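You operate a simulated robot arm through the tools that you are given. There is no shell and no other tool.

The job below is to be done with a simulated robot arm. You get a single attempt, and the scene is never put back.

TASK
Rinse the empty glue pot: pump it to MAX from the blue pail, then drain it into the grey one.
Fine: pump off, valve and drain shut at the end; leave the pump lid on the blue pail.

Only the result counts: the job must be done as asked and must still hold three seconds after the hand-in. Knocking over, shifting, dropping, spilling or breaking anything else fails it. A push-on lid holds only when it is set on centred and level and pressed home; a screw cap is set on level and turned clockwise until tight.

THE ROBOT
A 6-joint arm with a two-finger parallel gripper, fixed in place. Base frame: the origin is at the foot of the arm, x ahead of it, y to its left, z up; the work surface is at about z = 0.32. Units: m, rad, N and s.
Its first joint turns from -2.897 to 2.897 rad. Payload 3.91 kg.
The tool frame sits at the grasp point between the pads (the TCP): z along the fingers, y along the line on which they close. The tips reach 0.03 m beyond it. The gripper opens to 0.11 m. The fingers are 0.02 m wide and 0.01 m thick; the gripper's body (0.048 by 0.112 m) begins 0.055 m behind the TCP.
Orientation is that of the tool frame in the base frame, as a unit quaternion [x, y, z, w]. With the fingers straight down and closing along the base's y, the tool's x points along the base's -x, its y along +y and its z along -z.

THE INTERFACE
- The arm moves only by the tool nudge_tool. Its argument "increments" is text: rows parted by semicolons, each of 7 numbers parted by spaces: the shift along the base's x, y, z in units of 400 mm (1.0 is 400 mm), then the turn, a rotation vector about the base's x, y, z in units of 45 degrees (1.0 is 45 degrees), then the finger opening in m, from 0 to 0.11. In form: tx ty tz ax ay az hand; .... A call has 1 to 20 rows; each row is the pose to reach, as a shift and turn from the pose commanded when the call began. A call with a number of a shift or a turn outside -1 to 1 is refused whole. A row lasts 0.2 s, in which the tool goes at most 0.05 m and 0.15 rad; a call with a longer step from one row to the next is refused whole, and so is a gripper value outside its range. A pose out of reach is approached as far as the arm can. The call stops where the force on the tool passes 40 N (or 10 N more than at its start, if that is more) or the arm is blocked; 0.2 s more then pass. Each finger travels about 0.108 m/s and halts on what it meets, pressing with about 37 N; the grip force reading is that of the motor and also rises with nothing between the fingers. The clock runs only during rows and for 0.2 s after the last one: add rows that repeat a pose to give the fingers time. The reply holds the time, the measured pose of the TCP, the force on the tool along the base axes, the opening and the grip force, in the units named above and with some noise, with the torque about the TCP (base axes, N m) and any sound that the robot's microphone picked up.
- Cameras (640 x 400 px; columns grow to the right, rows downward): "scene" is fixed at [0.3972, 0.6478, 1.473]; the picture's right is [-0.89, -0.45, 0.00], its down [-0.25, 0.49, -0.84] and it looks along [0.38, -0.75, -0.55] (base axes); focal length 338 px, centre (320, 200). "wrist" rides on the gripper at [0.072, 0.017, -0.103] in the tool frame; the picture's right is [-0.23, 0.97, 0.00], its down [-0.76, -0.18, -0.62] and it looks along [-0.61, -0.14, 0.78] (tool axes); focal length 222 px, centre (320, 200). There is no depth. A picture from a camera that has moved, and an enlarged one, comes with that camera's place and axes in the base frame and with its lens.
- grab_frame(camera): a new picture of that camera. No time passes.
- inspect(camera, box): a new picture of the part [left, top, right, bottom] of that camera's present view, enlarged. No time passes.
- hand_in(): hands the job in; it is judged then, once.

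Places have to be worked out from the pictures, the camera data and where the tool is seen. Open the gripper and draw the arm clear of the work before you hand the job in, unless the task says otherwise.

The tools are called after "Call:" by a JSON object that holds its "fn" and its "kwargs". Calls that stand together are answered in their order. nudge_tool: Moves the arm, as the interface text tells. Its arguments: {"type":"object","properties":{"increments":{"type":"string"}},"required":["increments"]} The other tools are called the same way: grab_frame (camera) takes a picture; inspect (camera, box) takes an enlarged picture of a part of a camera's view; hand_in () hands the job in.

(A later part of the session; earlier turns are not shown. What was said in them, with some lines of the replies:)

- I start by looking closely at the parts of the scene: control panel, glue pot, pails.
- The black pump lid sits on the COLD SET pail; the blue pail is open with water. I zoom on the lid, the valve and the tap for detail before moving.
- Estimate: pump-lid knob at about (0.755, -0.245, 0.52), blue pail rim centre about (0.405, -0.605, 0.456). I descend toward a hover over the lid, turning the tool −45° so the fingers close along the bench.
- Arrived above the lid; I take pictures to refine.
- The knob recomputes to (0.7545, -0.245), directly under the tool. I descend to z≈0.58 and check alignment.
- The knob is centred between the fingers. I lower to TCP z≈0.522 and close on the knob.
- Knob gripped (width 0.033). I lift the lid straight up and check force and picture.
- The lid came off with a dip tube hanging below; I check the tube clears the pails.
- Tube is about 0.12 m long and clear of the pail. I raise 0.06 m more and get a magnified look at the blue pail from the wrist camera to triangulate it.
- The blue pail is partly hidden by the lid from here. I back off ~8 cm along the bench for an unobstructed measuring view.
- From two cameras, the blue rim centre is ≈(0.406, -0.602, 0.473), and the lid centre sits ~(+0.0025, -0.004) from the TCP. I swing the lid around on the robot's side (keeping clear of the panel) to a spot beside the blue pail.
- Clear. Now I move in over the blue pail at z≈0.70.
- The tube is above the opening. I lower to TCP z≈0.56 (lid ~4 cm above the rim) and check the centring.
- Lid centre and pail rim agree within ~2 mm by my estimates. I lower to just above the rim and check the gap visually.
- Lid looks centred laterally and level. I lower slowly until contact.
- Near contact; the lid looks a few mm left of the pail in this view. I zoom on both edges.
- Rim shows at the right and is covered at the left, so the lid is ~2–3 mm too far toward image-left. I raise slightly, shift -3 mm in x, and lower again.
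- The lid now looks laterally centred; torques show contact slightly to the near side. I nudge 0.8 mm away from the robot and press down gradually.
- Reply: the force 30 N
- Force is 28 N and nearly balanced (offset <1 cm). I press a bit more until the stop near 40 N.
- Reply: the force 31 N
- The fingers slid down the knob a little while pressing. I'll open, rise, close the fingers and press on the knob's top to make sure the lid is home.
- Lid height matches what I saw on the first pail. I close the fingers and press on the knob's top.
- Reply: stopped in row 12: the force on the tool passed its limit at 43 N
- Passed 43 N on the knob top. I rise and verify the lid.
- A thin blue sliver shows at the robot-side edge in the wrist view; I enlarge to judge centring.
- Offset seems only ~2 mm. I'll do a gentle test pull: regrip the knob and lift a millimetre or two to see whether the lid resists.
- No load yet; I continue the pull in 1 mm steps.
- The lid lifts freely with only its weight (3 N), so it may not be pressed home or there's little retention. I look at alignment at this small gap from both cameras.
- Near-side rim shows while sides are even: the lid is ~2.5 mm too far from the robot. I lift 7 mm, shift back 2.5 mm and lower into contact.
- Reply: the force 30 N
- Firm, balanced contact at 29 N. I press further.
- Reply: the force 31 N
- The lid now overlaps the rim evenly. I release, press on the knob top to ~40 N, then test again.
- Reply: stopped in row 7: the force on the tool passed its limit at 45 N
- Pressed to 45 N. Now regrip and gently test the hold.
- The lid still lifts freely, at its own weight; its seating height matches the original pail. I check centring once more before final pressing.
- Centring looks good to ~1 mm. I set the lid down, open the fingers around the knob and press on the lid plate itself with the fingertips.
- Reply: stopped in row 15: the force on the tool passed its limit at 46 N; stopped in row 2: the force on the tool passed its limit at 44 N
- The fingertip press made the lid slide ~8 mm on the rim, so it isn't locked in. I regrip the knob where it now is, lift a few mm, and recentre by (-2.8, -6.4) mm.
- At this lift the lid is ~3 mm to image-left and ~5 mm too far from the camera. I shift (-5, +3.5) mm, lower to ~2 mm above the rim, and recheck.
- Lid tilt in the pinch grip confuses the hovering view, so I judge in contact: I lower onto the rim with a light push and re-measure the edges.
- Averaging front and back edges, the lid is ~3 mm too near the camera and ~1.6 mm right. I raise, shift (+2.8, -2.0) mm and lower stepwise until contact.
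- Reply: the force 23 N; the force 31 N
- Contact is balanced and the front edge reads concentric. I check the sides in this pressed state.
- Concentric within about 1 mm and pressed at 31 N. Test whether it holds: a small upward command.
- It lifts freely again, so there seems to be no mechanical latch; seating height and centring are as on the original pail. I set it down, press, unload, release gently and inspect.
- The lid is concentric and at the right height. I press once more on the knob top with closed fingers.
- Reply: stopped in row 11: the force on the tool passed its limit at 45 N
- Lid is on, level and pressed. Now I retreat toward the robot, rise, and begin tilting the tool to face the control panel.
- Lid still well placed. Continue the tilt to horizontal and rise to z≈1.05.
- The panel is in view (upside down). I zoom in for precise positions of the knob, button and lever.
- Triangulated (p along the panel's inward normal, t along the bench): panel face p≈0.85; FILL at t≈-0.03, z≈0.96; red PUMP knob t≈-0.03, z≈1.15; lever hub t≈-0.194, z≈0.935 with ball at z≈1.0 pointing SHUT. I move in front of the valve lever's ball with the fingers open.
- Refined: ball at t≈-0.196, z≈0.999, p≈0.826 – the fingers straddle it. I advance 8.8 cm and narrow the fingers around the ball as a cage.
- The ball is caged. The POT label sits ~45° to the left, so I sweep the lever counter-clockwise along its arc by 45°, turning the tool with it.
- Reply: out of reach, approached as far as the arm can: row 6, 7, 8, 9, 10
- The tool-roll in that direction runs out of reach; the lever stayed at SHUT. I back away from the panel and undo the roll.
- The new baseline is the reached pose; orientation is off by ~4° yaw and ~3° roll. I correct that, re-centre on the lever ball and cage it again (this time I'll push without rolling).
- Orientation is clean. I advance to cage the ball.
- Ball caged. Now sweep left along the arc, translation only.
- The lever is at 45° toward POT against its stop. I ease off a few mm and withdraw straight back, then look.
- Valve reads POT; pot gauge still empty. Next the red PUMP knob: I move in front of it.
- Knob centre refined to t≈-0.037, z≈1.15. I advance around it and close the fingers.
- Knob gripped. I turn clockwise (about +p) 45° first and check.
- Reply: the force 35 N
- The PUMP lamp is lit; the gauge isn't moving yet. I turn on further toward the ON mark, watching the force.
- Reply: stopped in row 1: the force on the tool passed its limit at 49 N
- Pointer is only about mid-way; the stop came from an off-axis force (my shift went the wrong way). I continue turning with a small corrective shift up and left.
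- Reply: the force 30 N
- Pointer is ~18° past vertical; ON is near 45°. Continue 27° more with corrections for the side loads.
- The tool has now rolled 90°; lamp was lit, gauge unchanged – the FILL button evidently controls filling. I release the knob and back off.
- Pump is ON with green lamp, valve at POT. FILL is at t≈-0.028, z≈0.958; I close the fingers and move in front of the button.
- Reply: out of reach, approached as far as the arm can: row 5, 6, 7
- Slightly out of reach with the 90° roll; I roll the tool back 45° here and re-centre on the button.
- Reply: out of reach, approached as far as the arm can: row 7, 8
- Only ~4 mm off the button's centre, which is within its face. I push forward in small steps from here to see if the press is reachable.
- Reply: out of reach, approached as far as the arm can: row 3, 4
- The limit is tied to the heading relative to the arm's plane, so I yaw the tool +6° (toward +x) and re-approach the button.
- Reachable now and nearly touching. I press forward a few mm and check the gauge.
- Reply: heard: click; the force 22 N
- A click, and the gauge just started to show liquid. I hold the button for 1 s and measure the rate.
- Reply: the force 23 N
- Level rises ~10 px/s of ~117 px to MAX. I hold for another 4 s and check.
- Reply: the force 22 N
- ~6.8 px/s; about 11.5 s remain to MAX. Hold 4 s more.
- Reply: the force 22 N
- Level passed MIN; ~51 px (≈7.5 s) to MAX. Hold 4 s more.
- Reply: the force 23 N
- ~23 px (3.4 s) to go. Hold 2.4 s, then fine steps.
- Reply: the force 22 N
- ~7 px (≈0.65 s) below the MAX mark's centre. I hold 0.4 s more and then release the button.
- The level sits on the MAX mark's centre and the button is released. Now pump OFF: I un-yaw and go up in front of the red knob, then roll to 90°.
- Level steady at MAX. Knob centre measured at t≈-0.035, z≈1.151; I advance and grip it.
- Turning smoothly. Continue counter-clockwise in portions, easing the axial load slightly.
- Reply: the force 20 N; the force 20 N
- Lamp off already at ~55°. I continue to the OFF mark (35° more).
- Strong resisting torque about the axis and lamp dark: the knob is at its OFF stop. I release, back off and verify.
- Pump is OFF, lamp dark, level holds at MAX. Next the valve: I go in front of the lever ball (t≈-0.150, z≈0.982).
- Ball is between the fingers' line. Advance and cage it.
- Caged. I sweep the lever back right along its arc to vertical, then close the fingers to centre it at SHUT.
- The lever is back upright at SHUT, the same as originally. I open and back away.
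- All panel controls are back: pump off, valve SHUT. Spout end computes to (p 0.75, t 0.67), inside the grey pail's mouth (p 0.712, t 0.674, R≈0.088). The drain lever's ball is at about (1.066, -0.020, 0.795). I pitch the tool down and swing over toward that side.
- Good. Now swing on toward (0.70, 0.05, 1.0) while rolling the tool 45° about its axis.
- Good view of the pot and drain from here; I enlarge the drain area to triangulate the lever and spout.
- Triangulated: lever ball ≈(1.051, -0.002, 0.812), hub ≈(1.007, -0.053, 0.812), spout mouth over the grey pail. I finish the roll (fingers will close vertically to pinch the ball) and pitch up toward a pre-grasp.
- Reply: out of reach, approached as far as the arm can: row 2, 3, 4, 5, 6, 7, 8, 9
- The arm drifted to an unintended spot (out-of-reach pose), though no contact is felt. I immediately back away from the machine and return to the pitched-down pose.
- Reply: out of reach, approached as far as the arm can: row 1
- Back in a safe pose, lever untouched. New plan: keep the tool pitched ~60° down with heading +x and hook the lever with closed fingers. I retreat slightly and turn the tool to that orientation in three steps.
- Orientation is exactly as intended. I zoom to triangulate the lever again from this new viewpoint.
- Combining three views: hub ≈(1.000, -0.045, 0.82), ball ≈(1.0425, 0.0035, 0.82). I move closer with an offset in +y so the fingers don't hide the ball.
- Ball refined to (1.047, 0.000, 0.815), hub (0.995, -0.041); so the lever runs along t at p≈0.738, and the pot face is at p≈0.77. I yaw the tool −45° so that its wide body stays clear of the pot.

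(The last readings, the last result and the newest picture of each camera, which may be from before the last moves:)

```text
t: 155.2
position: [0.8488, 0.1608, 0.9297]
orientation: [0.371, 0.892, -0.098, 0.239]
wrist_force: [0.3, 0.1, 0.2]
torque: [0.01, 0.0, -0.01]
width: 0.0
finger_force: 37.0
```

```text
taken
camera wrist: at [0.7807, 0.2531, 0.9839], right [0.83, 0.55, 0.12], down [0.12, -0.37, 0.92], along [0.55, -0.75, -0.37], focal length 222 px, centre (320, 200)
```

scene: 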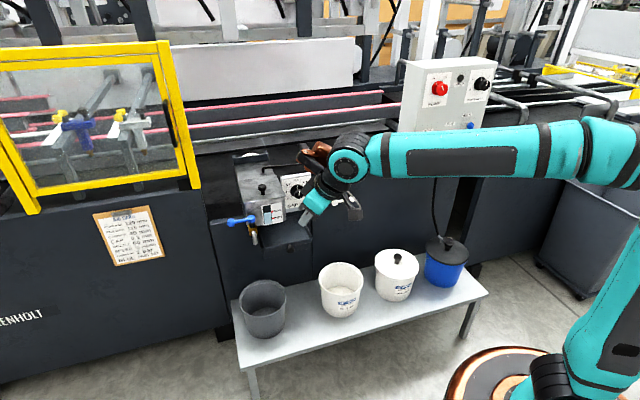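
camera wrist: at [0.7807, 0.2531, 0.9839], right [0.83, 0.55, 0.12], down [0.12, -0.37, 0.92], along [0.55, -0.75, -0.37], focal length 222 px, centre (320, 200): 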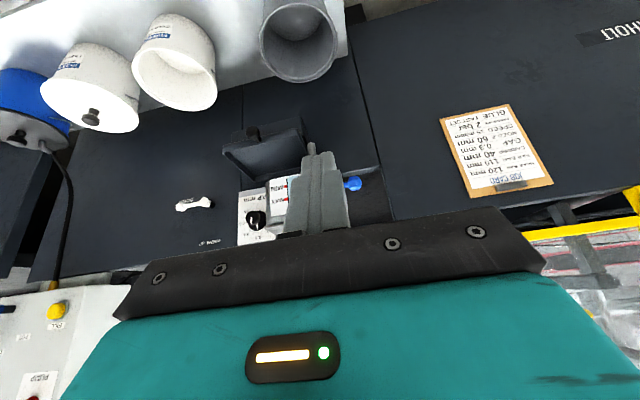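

Reachable here, and the ball position is confirmed (p 0.738, t≈0.738). I advance over the lever at z≈0.93.

Call:
{"fn": "nudge_tool", "kwargs": {"increments": "0.08 -0.08 0 0 0 0 0; 0.16 -0.16 0 0 0 0 0; 0.24 -0.238 0 0 0 0 0; 0.32 -0.316 0 0 0 0 0; 0.4 -0.394 0 0 0 0 0; 0.4875 -0.4765 0 0 0 0 0; 0.4875 -0.4765 0 0 0 0 0"}}

Call:
{"fn": "grab_frame", "kwargs": {"camera": "wrist"}}

Call:
{"fn": "grab_frame", "kwargs": {"camera": "scene"}}

```text
t: 156.8
position: [1.0442, -0.0295, 0.9307]
orientation: [0.371, 0.892, -0.097, 0.24]
wrist_force: [-0.4, -0.5, -0.2]
torque: [0.0, -0.04, 0.07]
width: 0.0
finger_force: 36.2
```

```text
taken
camera wrist: at [0.9754, 0.0637, 0.984], right [0.83, 0.55, 0.12], down [0.12, -0.37, 0.92], along [0.55, -0.75, -0.37], focal length 222 px, centre (320, 200)
```

wrist: 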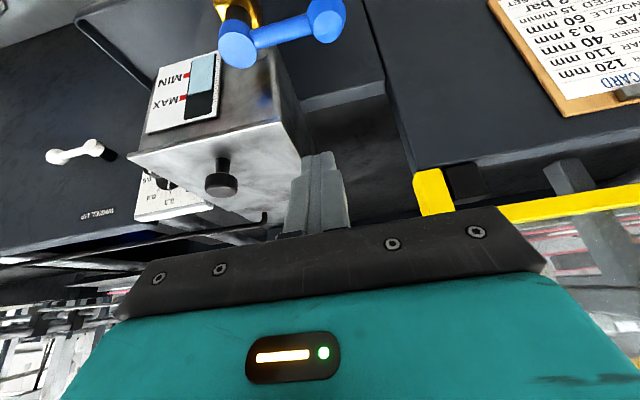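

```text
taken
```

scene: 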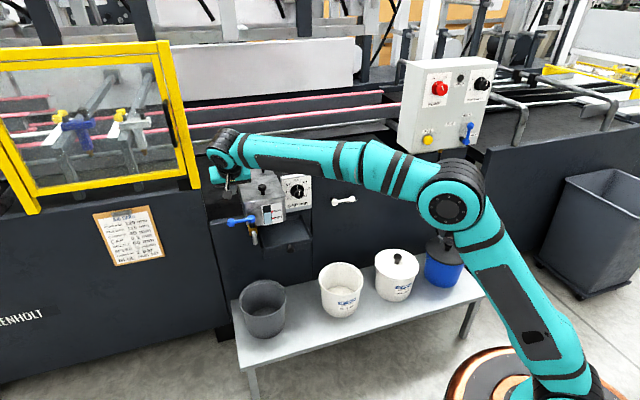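

Lever line refined: p≈0.740, t 0.676→0.738. The fingers are just behind it (p≈0.76); I descend to hook height.

Call:
{"fn": "nudge_tool", "kwargs": {"increments": "0.008 -0.008 -0.08 0 0 0 0; 0.008 -0.008 -0.15 0 0 0 0; 0.008 -0.008 -0.2 0 0 0 0; 0.008 -0.008 -0.235 0 0 0 0; 0.008 -0.008 -0.262 0 0 0 0; 0.008 -0.008 -0.262 0 0 0 0"}}

Call:
{"fn": "grab_frame", "kwargs": {"camera": "wrist"}}

Call:
{"fn": "inspect", "kwargs": {"camera": "scene", "box": [195, 155, 295, 255]}}

```text
t: 158.2
position: [1.0481, -0.0331, 0.8268]
orientation: [0.372, 0.892, -0.099, 0.239]
wrist_force: [0.3, 0.0, -0.3]
torque: [-0.02, 0.0, 0.01]
width: 0.0
finger_force: 36.5
```

```text
taken
camera wrist: at [0.9791, 0.0598, 0.88], right [0.83, 0.55, 0.12], down [0.12, -0.37, 0.92], along [0.55, -0.75, -0.37], focal length 222 px, centre (320, 200)
```

wrist: 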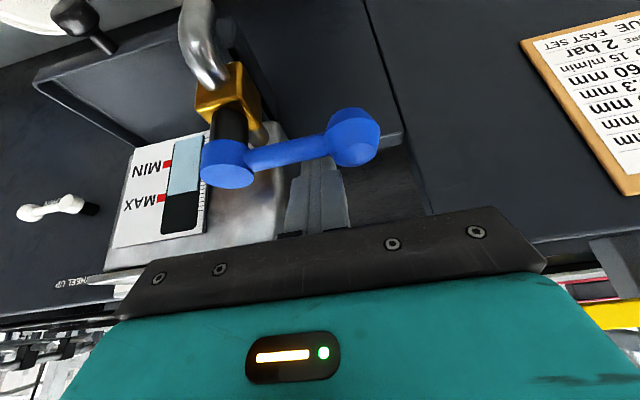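

```text
4.00 times, centred on (245, 205) of scene
camera zoom: at [0.3972, 0.6478, 1.473], right [-0.89, -0.45, 0.0], down [-0.25, 0.49, -0.84], along [0.38, -0.75, -0.55], focal length 1354 px, centre (620, 180)
```

zoom: 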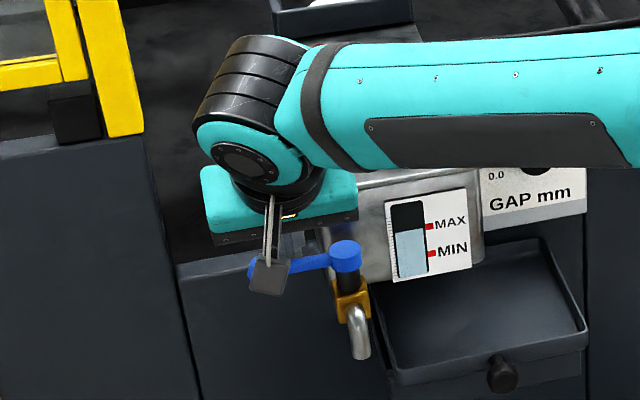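

The fingers sit right behind the lever bar. I pull along the opening arc (90° toward the robot).

Call:
{"fn": "nudge_tool", "kwargs": {"increments": "-0.0293 0.0233 0 0 0 0 0; -0.043 0.0486 0 0 0 0 0; -0.0626 0.0693 0 0 0 0 0; -0.087 0.0845 0 0 0 0 0; -0.1142 0.0926 0 0 0 0 0; -0.143 0.0935 0 0 0 0 0; -0.1708 0.087 0 0 0 0 0"}}

Call:
{"fn": "grab_frame", "kwargs": {"camera": "wrist"}}

Call:
{"fn": "inspect", "kwargs": {"camera": "scene", "box": [195, 155, 335, 345]}}

```text
t: 159.8
position: [0.9854, -0.0006, 0.8265]
orientation: [0.371, 0.891, -0.099, 0.243]
wrist_force: [16.7, -23.3, 6.1]
torque: [-0.15, -0.02, 0.44]
width: 0.0
finger_force: 37.2
stopped in row 7: the force on the tool passed its limit at 46 N (the readings are from after the stop); the commanded pose is now the measured one
```

```text
taken
camera wrist: at [0.9152, 0.0925, 0.8807], right [0.83, 0.55, 0.12], down [0.11, -0.37, 0.92], along [0.55, -0.75, -0.37], focal length 222 px, centre (320, 200)
```

wrist: 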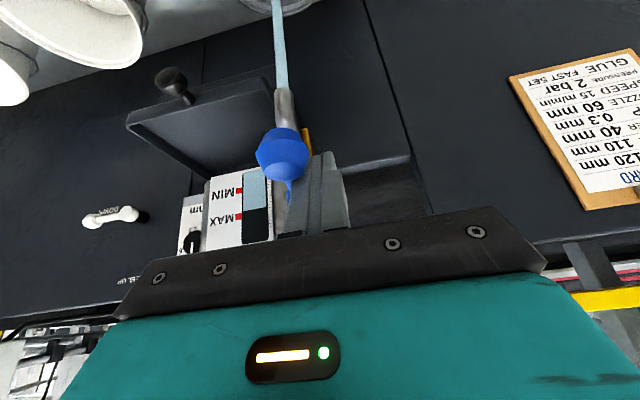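

```text
2.11 times, centred on (265, 250) of scene
camera zoom: at [0.3972, 0.6478, 1.473], right [-0.89, -0.45, 0.0], down [-0.25, 0.49, -0.84], along [0.38, -0.75, -0.55], focal length 712 px, centre (436, 95)
```

zoom: 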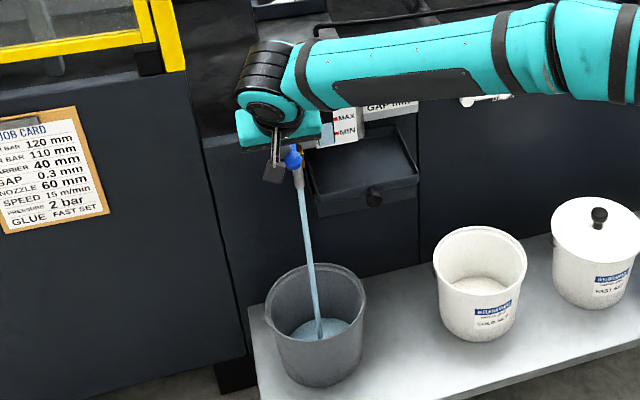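

Water is draining neatly into the grey pail. I ease off the lever a little and wait, watching the gauge.

Call:
{"fn": "nudge_tool", "kwargs": {"increments": "0.012 0.012 0 0 0 0 0; 0.012 0.012 0 0 0 0 0; 0.012 0.012 0 0 0 0 0; 0.012 0.012 0 0 0 0 0; 0.012 0.012 0 0 0 0 0; 0.012 0.012 0 0 0 0 0; 0.012 0.012 0 0 0 0 0; 0.012 0.012 0 0 0 0 0; 0.012 0.012 0 0 0 0 0; 0.012 0.012 0 0 0 0 0; 0.012 0.012 0 0 0 0 0; 0.012 0.012 0 0 0 0 0; 0.012 0.012 0 0 0 0 0; 0.012 0.012 0 0 0 0 0; 0.012 0.012 0 0 0 0 0; 0.012 0.012 0 0 0 0 0; 0.012 0.012 0 0 0 0 0; 0.012 0.012 0 0 0 0 0; 0.012 0.012 0 0 0 0 0; 0.012 0.012 0 0 0 0 0"}}

Call:
{"fn": "grab_frame", "kwargs": {"camera": "wrist"}}

Call:
{"fn": "inspect", "kwargs": {"camera": "scene", "box": [195, 155, 335, 345]}}

```text
t: 160.2
position: [0.9898, 0.0032, 0.8277]
orientation: [0.37, 0.891, -0.098, 0.243]
wrist_force: [17.9, -28.4, 3.4]
torque: [-0.12, -0.05, 0.48]
width: 0.0
finger_force: 37.0
stopped in row 2: the force on the tool passed its limit at 42 N (the readings are from after the stop); the commanded pose is now the measured one
```

```text
taken
camera wrist: at [0.9198, 0.0958, 0.8809], right [0.83, 0.55, 0.12], down [0.11, -0.37, 0.92], along [0.55, -0.75, -0.37], focal length 222 px, centre (320, 200)
```

wrist: 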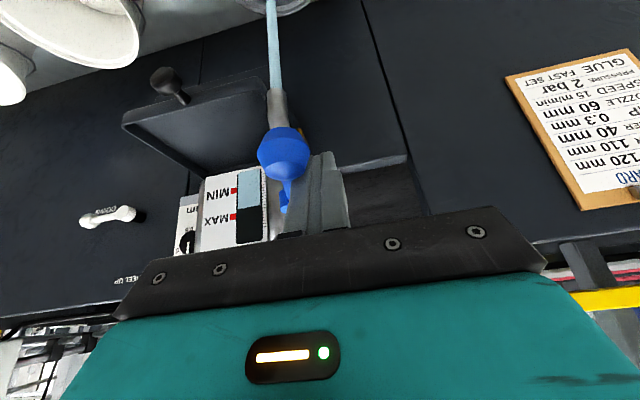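

```text
2.11 times, centred on (265, 250) of scene
camera zoom: at [0.3972, 0.6478, 1.473], right [-0.89, -0.45, 0.0], down [-0.25, 0.49, -0.84], along [0.38, -0.75, -0.55], focal length 712 px, centre (436, 95)
```

zoom: 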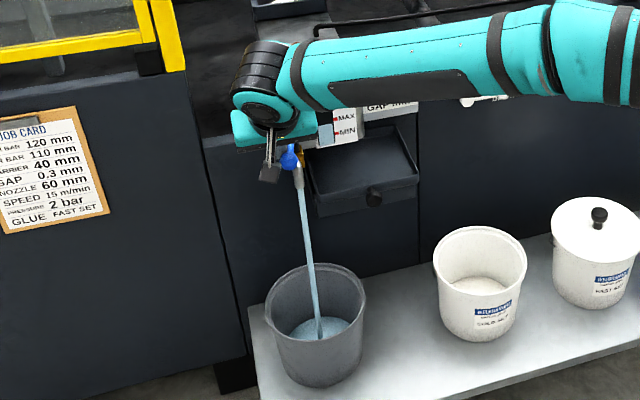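

The finger is pressing against the ball along −p. I relieve by moving +p ~8 mm and then wait.

Call:
{"fn": "nudge_tool", "kwargs": {"increments": "0.014 -0.014 0 0 0 0 0; 0.014 -0.014 0 0 0 0 0; 0.014 -0.014 0 0 0 0 0; 0.014 -0.014 0 0 0 0 0; 0.014 -0.014 0 0 0 0 0; 0.014 -0.014 0 0 0 0 0; 0.014 -0.014 0 0 0 0 0; 0.014 -0.014 0 0 0 0 0; 0.014 -0.014 0 0 0 0 0; 0.014 -0.014 0 0 0 0 0; 0.014 -0.014 0 0 0 0 0; 0.014 -0.014 0 0 0 0 0; 0.014 -0.014 0 0 0 0 0; 0.014 -0.014 0 0 0 0 0; 0.014 -0.014 0 0 0 0 0; 0.014 -0.014 0 0 0 0 0; 0.014 -0.014 0 0 0 0 0; 0.014 -0.014 0 0 0 0 0; 0.014 -0.014 0 0 0 0 0; 0.014 -0.014 0 0 0 0 0"}}

Call:
{"fn": "grab_frame", "kwargs": {"camera": "wrist"}}

Call:
{"fn": "inspect", "kwargs": {"camera": "scene", "box": [195, 155, 335, 345]}}

```text
t: 164.4
position: [0.9942, 0.0, 0.8272]
orientation: [0.37, 0.891, -0.098, 0.243]
wrist_force: [0.8, 0.4, 0.3]
torque: [-0.03, 0.01, 0.0]
width: 0.0
finger_force: 37.2
```

```text
taken
camera wrist: at [0.9249, 0.0933, 0.8809], right [0.83, 0.55, 0.12], down [0.11, -0.37, 0.92], along [0.55, -0.75, -0.37], focal length 222 px, centre (320, 200)
```

wrist: 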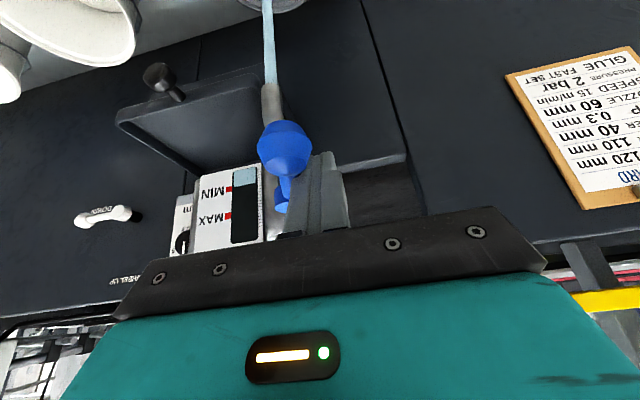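

```text
2.11 times, centred on (265, 250) of scene
camera zoom: at [0.3972, 0.6478, 1.473], right [-0.89, -0.45, 0.0], down [-0.25, 0.49, -0.84], along [0.38, -0.75, -0.55], focal length 712 px, centre (436, 95)
```

zoom: 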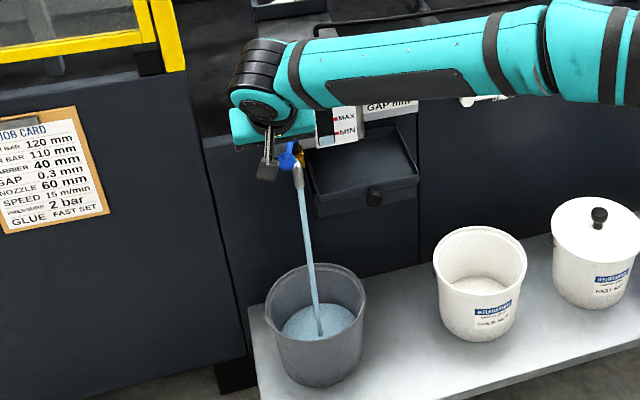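

Unloaded now, gauge below MIN and falling. While it drains I raise the fingers clear of the lever and wait.

Call:
{"fn": "nudge_tool", "kwargs": {"increments": "0.003 0 0.05 0 0 0 0; 0.003 0 0.12 0 0 0 0; 0.003 0 0.18 0 0 0 0; 0.003 0 0.18 0 0 0 0; 0.003 0 0.18 0 0 0 0; 0.003 0 0.18 0 0 0 0; 0.003 0 0.18 0 0 0 0; 0.003 0 0.18 0 0 0 0; 0.003 0 0.18 0 0 0 0; 0.003 0 0.18 0 0 0 0; 0.003 0 0.18 0 0 0 0; 0.003 0 0.18 0 0 0 0; 0.003 0 0.18 0 0 0 0; 0.003 0 0.18 0 0 0 0; 0.003 0 0.18 0 0 0 0; 0.003 0 0.18 0 0 0 0"}}

Call:
{"fn": "grab_frame", "kwargs": {"camera": "wrist"}}

Call:
{"fn": "inspect", "kwargs": {"camera": "scene", "box": [195, 155, 335, 345]}}

```text
t: 167.8
position: [0.9959, -0.0004, 0.8992]
orientation: [0.37, 0.891, -0.098, 0.243]
wrist_force: [-0.6, 0.5, 0.5]
torque: [0.01, 0.02, 0.0]
width: 0.0002
finger_force: 36.9
```

```text
taken
camera wrist: at [0.9263, 0.0918, 0.9527], right [0.83, 0.55, 0.12], down [0.11, -0.37, 0.92], along [0.55, -0.75, -0.37], focal length 222 px, centre (320, 200)
```

wrist: 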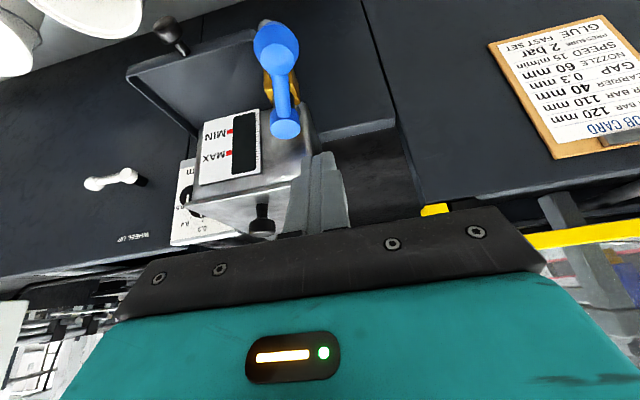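

```text
2.11 times, centred on (265, 250) of scene
camera zoom: at [0.3972, 0.6478, 1.473], right [-0.89, -0.45, 0.0], down [-0.25, 0.49, -0.84], along [0.38, -0.75, -0.55], focal length 712 px, centre (436, 95)
```

zoom: 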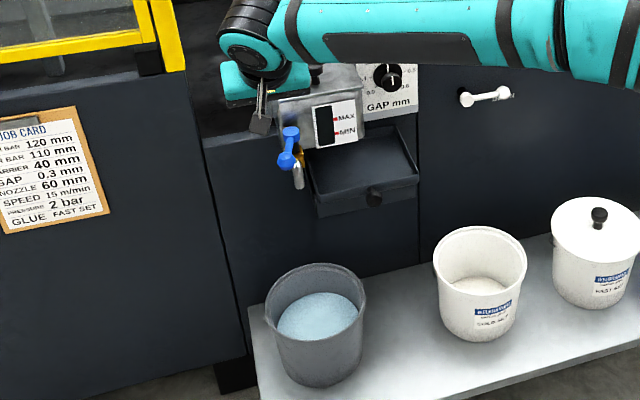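

The stream has stopped and the gauge is empty. I zoom to confirm, then place the fingers on the other side of the lever.

Call:
{"fn": "inspect", "kwargs": {"camera": "scene", "box": [245, 195, 285, 235]}}

Call:
{"fn": "nudge_tool", "kwargs": {"increments": "-0.04 -0.016 0 0 0 0 0; -0.08 -0.033 0 0 0 0 0; -0.1237 -0.0495 0 0 0 0 0; -0.1237 -0.0495 -0.06 0 0 0 0; -0.1237 -0.0495 -0.12 0 0 0 0; -0.1237 -0.0495 -0.16 0 0 0 0; -0.1237 -0.0495 -0.183 0 0 0 0; -0.1237 -0.0495 -0.183 0 0 0 0"}}

Call:
{"fn": "grab_frame", "kwargs": {"camera": "wrist"}}

Call:
{"fn": "inspect", "kwargs": {"camera": "scene", "box": [215, 175, 295, 255]}}

```text
10.00 times, centred on (265, 215) of scene
camera zoom: at [0.3972, 0.6478, 1.473], right [-0.89, -0.45, 0.0], down [-0.25, 0.49, -0.84], along [0.38, -0.75, -0.55], focal length 3384 px, centre (870, 50)
```

zoom: 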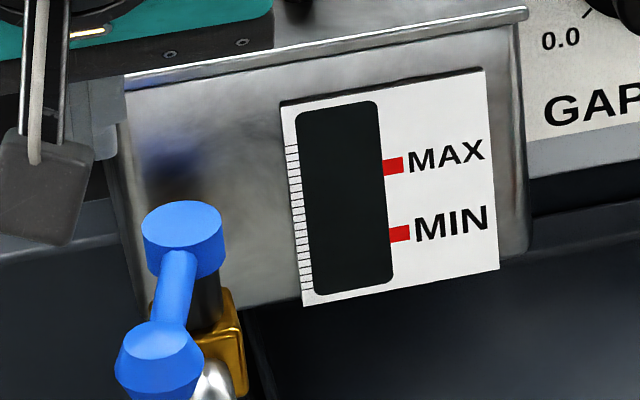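

```text
t: 169.6
position: [0.9462, -0.0201, 0.8264]
orientation: [0.371, 0.891, -0.098, 0.242]
wrist_force: [-0.2, 0.9, 0.8]
torque: [0.01, -0.01, 0.0]
width: 0.0
finger_force: 37.3
```

```text
taken
camera wrist: at [0.8764, 0.0726, 0.8799], right [0.83, 0.55, 0.12], down [0.11, -0.37, 0.92], along [0.55, -0.75, -0.37], focal length 222 px, centre (320, 200)
```

wrist: 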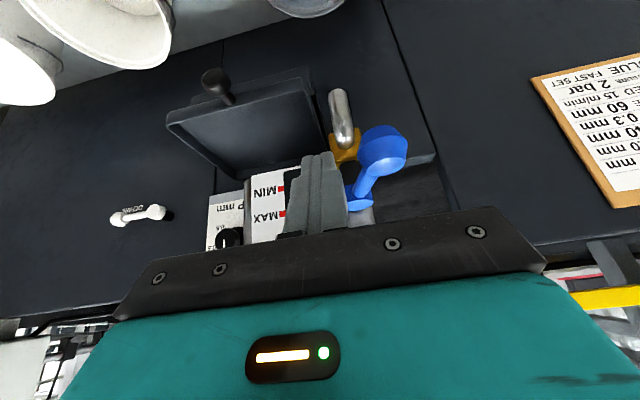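

```text
5.00 times, centred on (255, 215) of scene
camera zoom: at [0.3972, 0.6478, 1.473], right [-0.89, -0.45, 0.0], down [-0.25, 0.49, -0.84], along [0.38, -0.75, -0.55], focal length 1692 px, centre (645, 125)
```

zoom: 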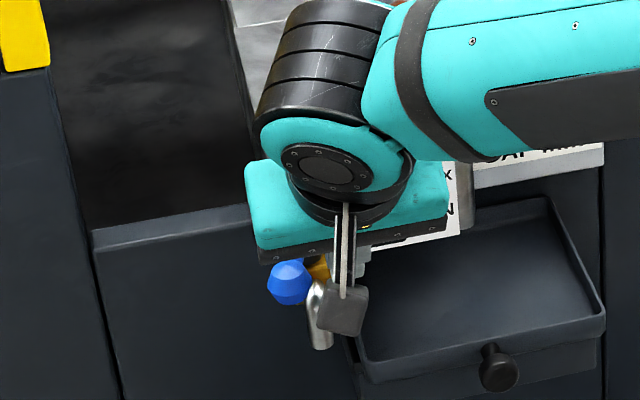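

Fingers are on the closing side. I sweep the lever back toward shut, stopping ~15° short to look.

Call:
{"fn": "nudge_tool", "kwargs": {"increments": "0.0313 0.0171 0 0 0 0 0; 0.0521 0.0384 0 0 0 0 0; 0.078 0.0536 0 0 0 0 0; 0.1066 0.0617 0 0 0 0 0; 0.1363 0.062 0 0 0 0 0; 0.1363 0.062 0 0 0 0 0"}}

Call:
{"fn": "grab_frame", "kwargs": {"camera": "wrist"}}

```text
t: 171.0
position: [1.0009, 0.0038, 0.8278]
orientation: [0.37, 0.891, -0.098, 0.243]
wrist_force: [-0.2, 0.2, -1.4]
torque: [-0.02, 0.05, -0.02]
width: 0.0
finger_force: 37.1
```

```text
taken
camera wrist: at [0.9312, 0.0977, 0.8807], right [0.83, 0.55, 0.12], down [0.11, -0.37, 0.92], along [0.55, -0.75, -0.37], focal length 222 px, centre (320, 200)
```

wrist: 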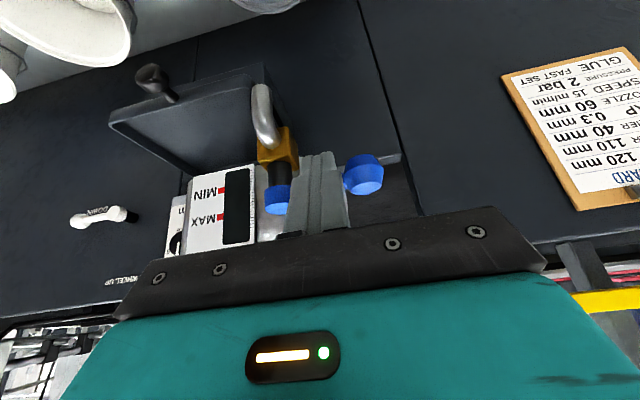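

Lever is at ~14° from shut. I push the remaining bit in small steps, watching the force for the stop.

Call:
{"fn": "nudge_tool", "kwargs": {"increments": "0.01 -0.002 0 0 0 0 0; 0.02 -0.0045 0 0 0 0 0; 0.029 -0.0074 0 0 0 0 0; 0.029 -0.0074 0 0 0 0 0"}}

Call:
{"fn": "grab_frame", "kwargs": {"camera": "wrist"}}

```text
t: 172.0
position: [1.013, 0.0019, 0.8274]
orientation: [0.37, 0.891, -0.098, 0.243]
wrist_force: [0.1, 1.3, 0.0]
torque: [0.04, 0.0, 0.06]
width: 0.0
finger_force: 37.0
```

```text
taken
camera wrist: at [0.9431, 0.0943, 0.88], right [0.83, 0.55, 0.12], down [0.11, -0.37, 0.92], along [0.55, -0.75, -0.37], focal length 222 px, centre (320, 200)
```

wrist: 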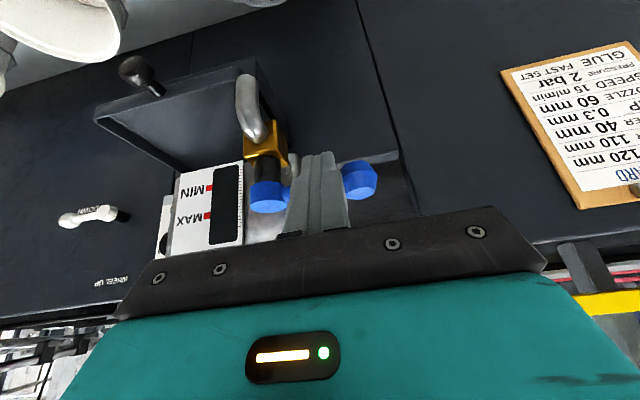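

About 3° left. I push on in 1.5 mm steps until the stop is felt.

Call:
{"fn": "nudge_tool", "kwargs": {"increments": "0.004 -0.004 0 0 0 0 0; 0.004 -0.004 0 0 0 0 0"}}

Call:
{"fn": "nudge_tool", "kwargs": {"increments": "0.004 -0.004 0 0 0 0 0; 0.004 -0.004 0 0 0 0 0"}}

Call:
{"fn": "nudge_tool", "kwargs": {"increments": "0.003 -0.003 0 0 0 0 0; 0.003 -0.003 0 0 0 0 0"}}

Call:
{"fn": "grab_frame", "kwargs": {"camera": "wrist"}}

```text
t: 172.6
position: [1.0135, 0.0028, 0.8261]
orientation: [0.369, 0.892, -0.098, 0.242]
wrist_force: [-15.9, 9.3, -5.6]
torque: [0.13, 0.47, -0.19]
width: 0.0
finger_force: 37.4
```

```text
t: 173.2
position: [1.0151, 0.0017, 0.8258]
orientation: [0.37, 0.892, -0.098, 0.241]
wrist_force: [-18.1, 20.4, -3.5]
torque: [0.33, 0.36, -0.03]
width: 0.0
finger_force: 36.4
stopped in row 2: the force on the tool passed its limit at 44 N (the readings are from after the stop); the commanded pose is now the measured one
```

```text
t: 173.6
position: [1.0145, 0.001, 0.8241]
orientation: [0.37, 0.892, -0.099, 0.239]
wrist_force: [-16.1, 18.7, -6.9]
torque: [0.45, 0.19, 0.09]
width: 0.0003
finger_force: 37.0
stopped in row 1: the force on the tool passed its limit at 43 N (the readings are from after the stop); the commanded pose is now the measured one
```

```text
taken
camera wrist: at [0.9455, 0.0931, 0.878], right [0.83, 0.55, 0.11], down [0.12, -0.37, 0.92], along [0.55, -0.75, -0.37], focal length 222 px, centre (320, 200)
```

wrist: 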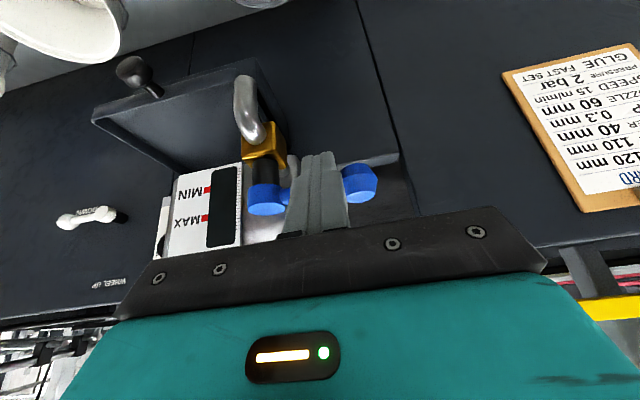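

Hard stop felt at shut. I back off and rise clear, then compare with the original picture.

Call:
{"fn": "nudge_tool", "kwargs": {"increments": "-0.04 0.04 0 0 0 0 0; -0.1 0.1 0.04 0 0 0 0; -0.18 0.18 0.1 0 0 0 0; -0.26 0.26 0.15 0 0 0 0; -0.34 0.34 0.2 0 0 0 0; -0.42 0.42 0.25 0 0 0 0; -0.5 0.42 0.3 0 0 0 0; -0.6 0.4 0.33 0 0 0 0; -0.7 0.36 0.35 0 0 0 0; -0.8 0.3 0.35 0 0 0 0; -0.9 0.25 0.35 0 0 0 0; -0.9 0.25 0.35 0 0 0 0.05"}}

Call:
{"fn": "grab_frame", "kwargs": {"camera": "scene"}}

Call:
{"fn": "inspect", "kwargs": {"camera": "scene", "box": [215, 175, 295, 255]}}

Call:
{"fn": "inspect", "kwargs": {"camera": "scene", "box": [220, 230, 500, 400]}}

```text
refused: row 3 steps farther than a row can; nothing moved
```

```text
taken
```

scene: 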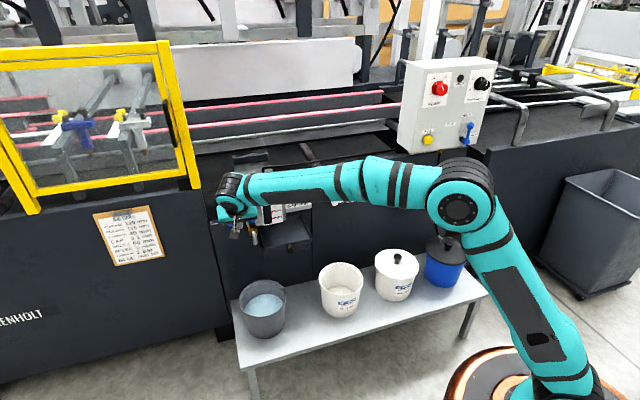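

```text
5.00 times, centred on (255, 215) of scene
camera zoom: at [0.3972, 0.6478, 1.473], right [-0.89, -0.45, 0.0], down [-0.25, 0.49, -0.84], along [0.38, -0.75, -0.55], focal length 1692 px, centre (645, 125)
```

zoom: 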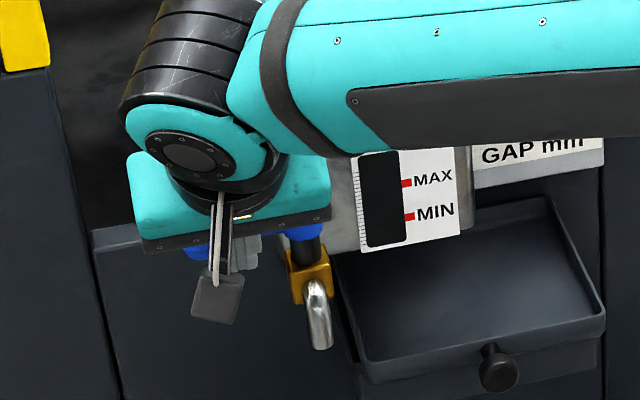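

```text
2.29 times, centred on (360, 315) of scene
camera zoom: at [0.3972, 0.6478, 1.473], right [-0.89, -0.45, 0.0], down [-0.25, 0.49, -0.84], along [0.38, -0.75, -0.55], focal length 774 px, centre (229, -63)
```

zoom: 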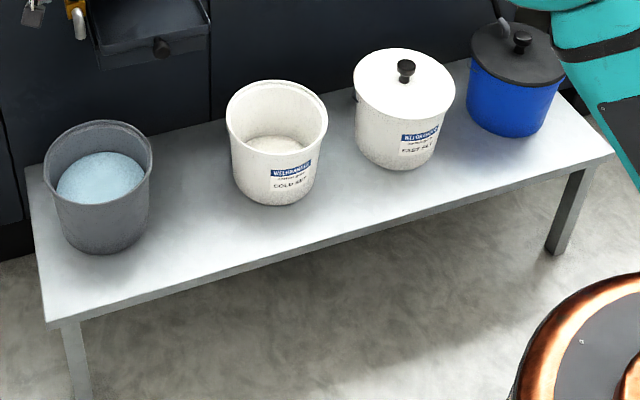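

The step size was too large, nothing moved. I repeat the retreat with smaller steps.

Call:
{"fn": "nudge_tool", "kwargs": {"increments": "-0.04 0.04 0 0 0 0 0; -0.1 0.1 0.03 0 0 0 0; -0.17 0.17 0.06 0 0 0 0; -0.24 0.24 0.09 0 0 0 0; -0.31 0.31 0.12 0 0 0 0; -0.38 0.38 0.16 0 0 0 0; -0.46 0.42 0.2 0 0 0 0; -0.55 0.42 0.25 0 0 0 0; -0.65 0.4 0.28 0 0 0 0; -0.75 0.36 0.3 0 0 0 0; -0.85 0.31 0.3 0 0 0 0.03; -0.9 0.26 0.3 0 0 0 0.06; -0.9 0.26 0.3 0 0 0 0.06"}}

Call:
{"fn": "grab_frame", "kwargs": {"camera": "scene"}}

Call:
{"fn": "inspect", "kwargs": {"camera": "scene", "box": [215, 175, 295, 255]}}

Call:
{"fn": "inspect", "kwargs": {"camera": "scene", "box": [415, 220, 480, 270]}}

Call:
{"fn": "inspect", "kwargs": {"camera": "scene", "box": [395, 50, 500, 160]}}

```text
t: 176.3
position: [0.6539, 0.1022, 0.9421]
orientation: [0.37, 0.892, -0.099, 0.24]
wrist_force: [0.1, -0.5, 0.6]
torque: [-0.02, -0.01, -0.04]
width: 0.0596
finger_force: 0.0
```

```text
taken
```

scene: 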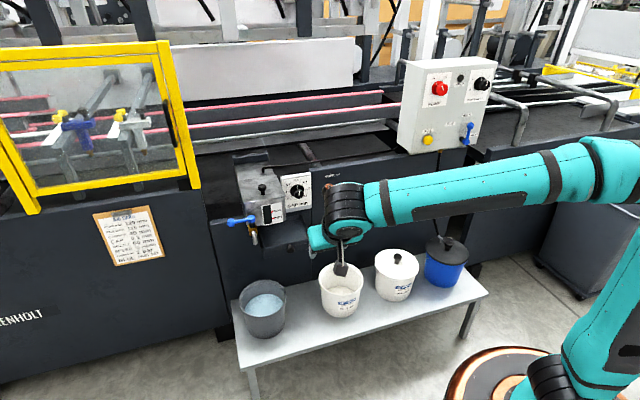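

```text
5.00 times, centred on (255, 215) of scene
camera zoom: at [0.3972, 0.6478, 1.473], right [-0.89, -0.45, 0.0], down [-0.25, 0.49, -0.84], along [0.38, -0.75, -0.55], focal length 1692 px, centre (645, 125)
```

zoom: 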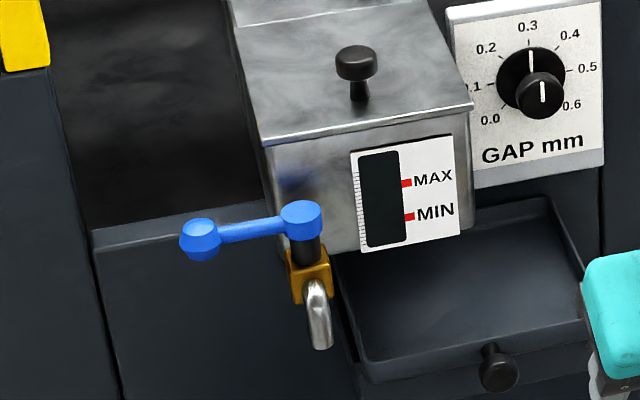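

```text
8.00 times, centred on (448, 245) of scene
camera zoom: at [0.3972, 0.6478, 1.473], right [-0.89, -0.45, 0.0], down [-0.25, 0.49, -0.84], along [0.38, -0.75, -0.55], focal length 2708 px, centre (-700, -160)
```

zoom: 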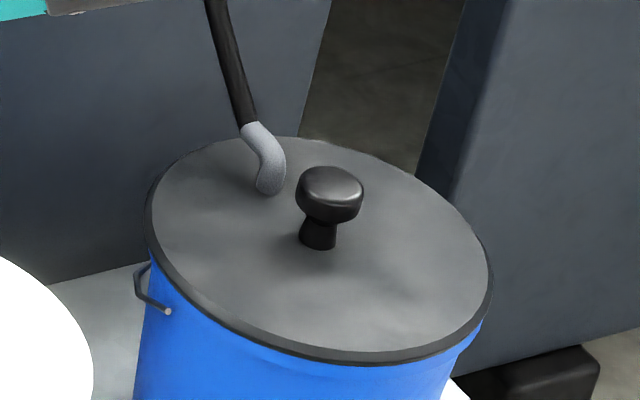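

```text
3.64 times, centred on (448, 105) of scene
camera zoom: at [0.3972, 0.6478, 1.473], right [-0.89, -0.45, 0.0], down [-0.25, 0.49, -0.84], along [0.38, -0.75, -0.55], focal length 1231 px, centre (-144, 546)
```

zoom: 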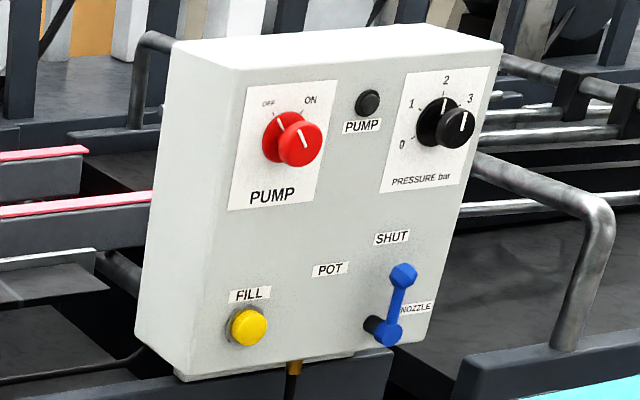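

Everything matches: gauge empty, drain lever shut, valve SHUT, pump OFF, pump lid level on the blue pail, water in the grey pail. I lift the arm well clear with the gripper open.

Call:
{"fn": "nudge_tool", "kwargs": {"increments": "-0.03 -0.02 0.1 0 0 0 0.09; -0.06 -0.04 0.2 0 0 0 0.11; -0.1 -0.06 0.3 0 0 0 0.11; -0.14 -0.08 0.4 0 0 0 0.11; -0.18 -0.1 0.5 0 0 0 0.11; -0.18 -0.1 0.5 0 0 0 0.11; -0.18 -0.1 0.5 0 0 0 0.11; -0.18 -0.1 0.5 0 0 0 0.11; -0.18 -0.1 0.5 0 0 0 0.11"}}

Call:
{"fn": "grab_frame", "kwargs": {"camera": "scene"}}

```text
t: 178.3
position: [0.5853, 0.0603, 1.1466]
orientation: [0.371, 0.892, -0.098, 0.241]
wrist_force: [1.0, -0.4, -0.4]
torque: [0.02, 0.03, -0.02]
width: 0.1099
finger_force: 0.1
```

```text
taken
```

scene: 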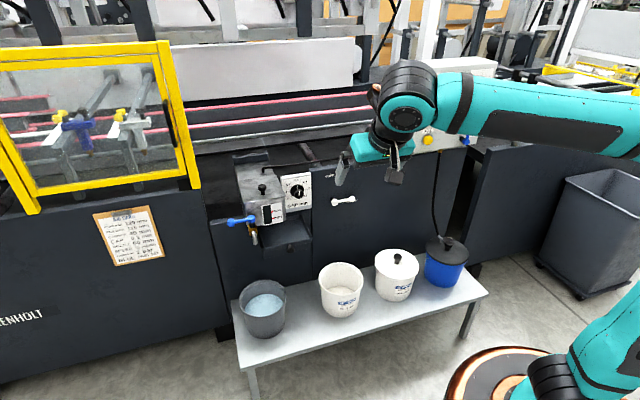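

The arm is clear, the gripper is open, and every control is in its final state. I hand the job in.

Call:
{"fn": "hand_in", "kwargs": {}}

```text
The job is handed in.
```

I rinsed the glue pot and handed the job in: I pumped it to the MAX mark from the blue pail, then drained it empty into the grey one. I saw no spills, and nothing was knocked over.

- **Pump:** off, with its lamp dark.
- **Valve and drain:** both shut, and the drain lever was pushed back against its stop.
- **Pump lid:** sitting level and centred on the blue pail. I pressed it down to about 45 N, but when I test-lifted it between presses it came up freely, so it may only be resting there rather than locked on. I didn't repeat that test after the last press. It stayed put, and the pump drew water normally with it on.
- **COLD SET pail:** now uncovered, because the pump lid came from it.
- **Arm:** clear of the work, with the gripper open.
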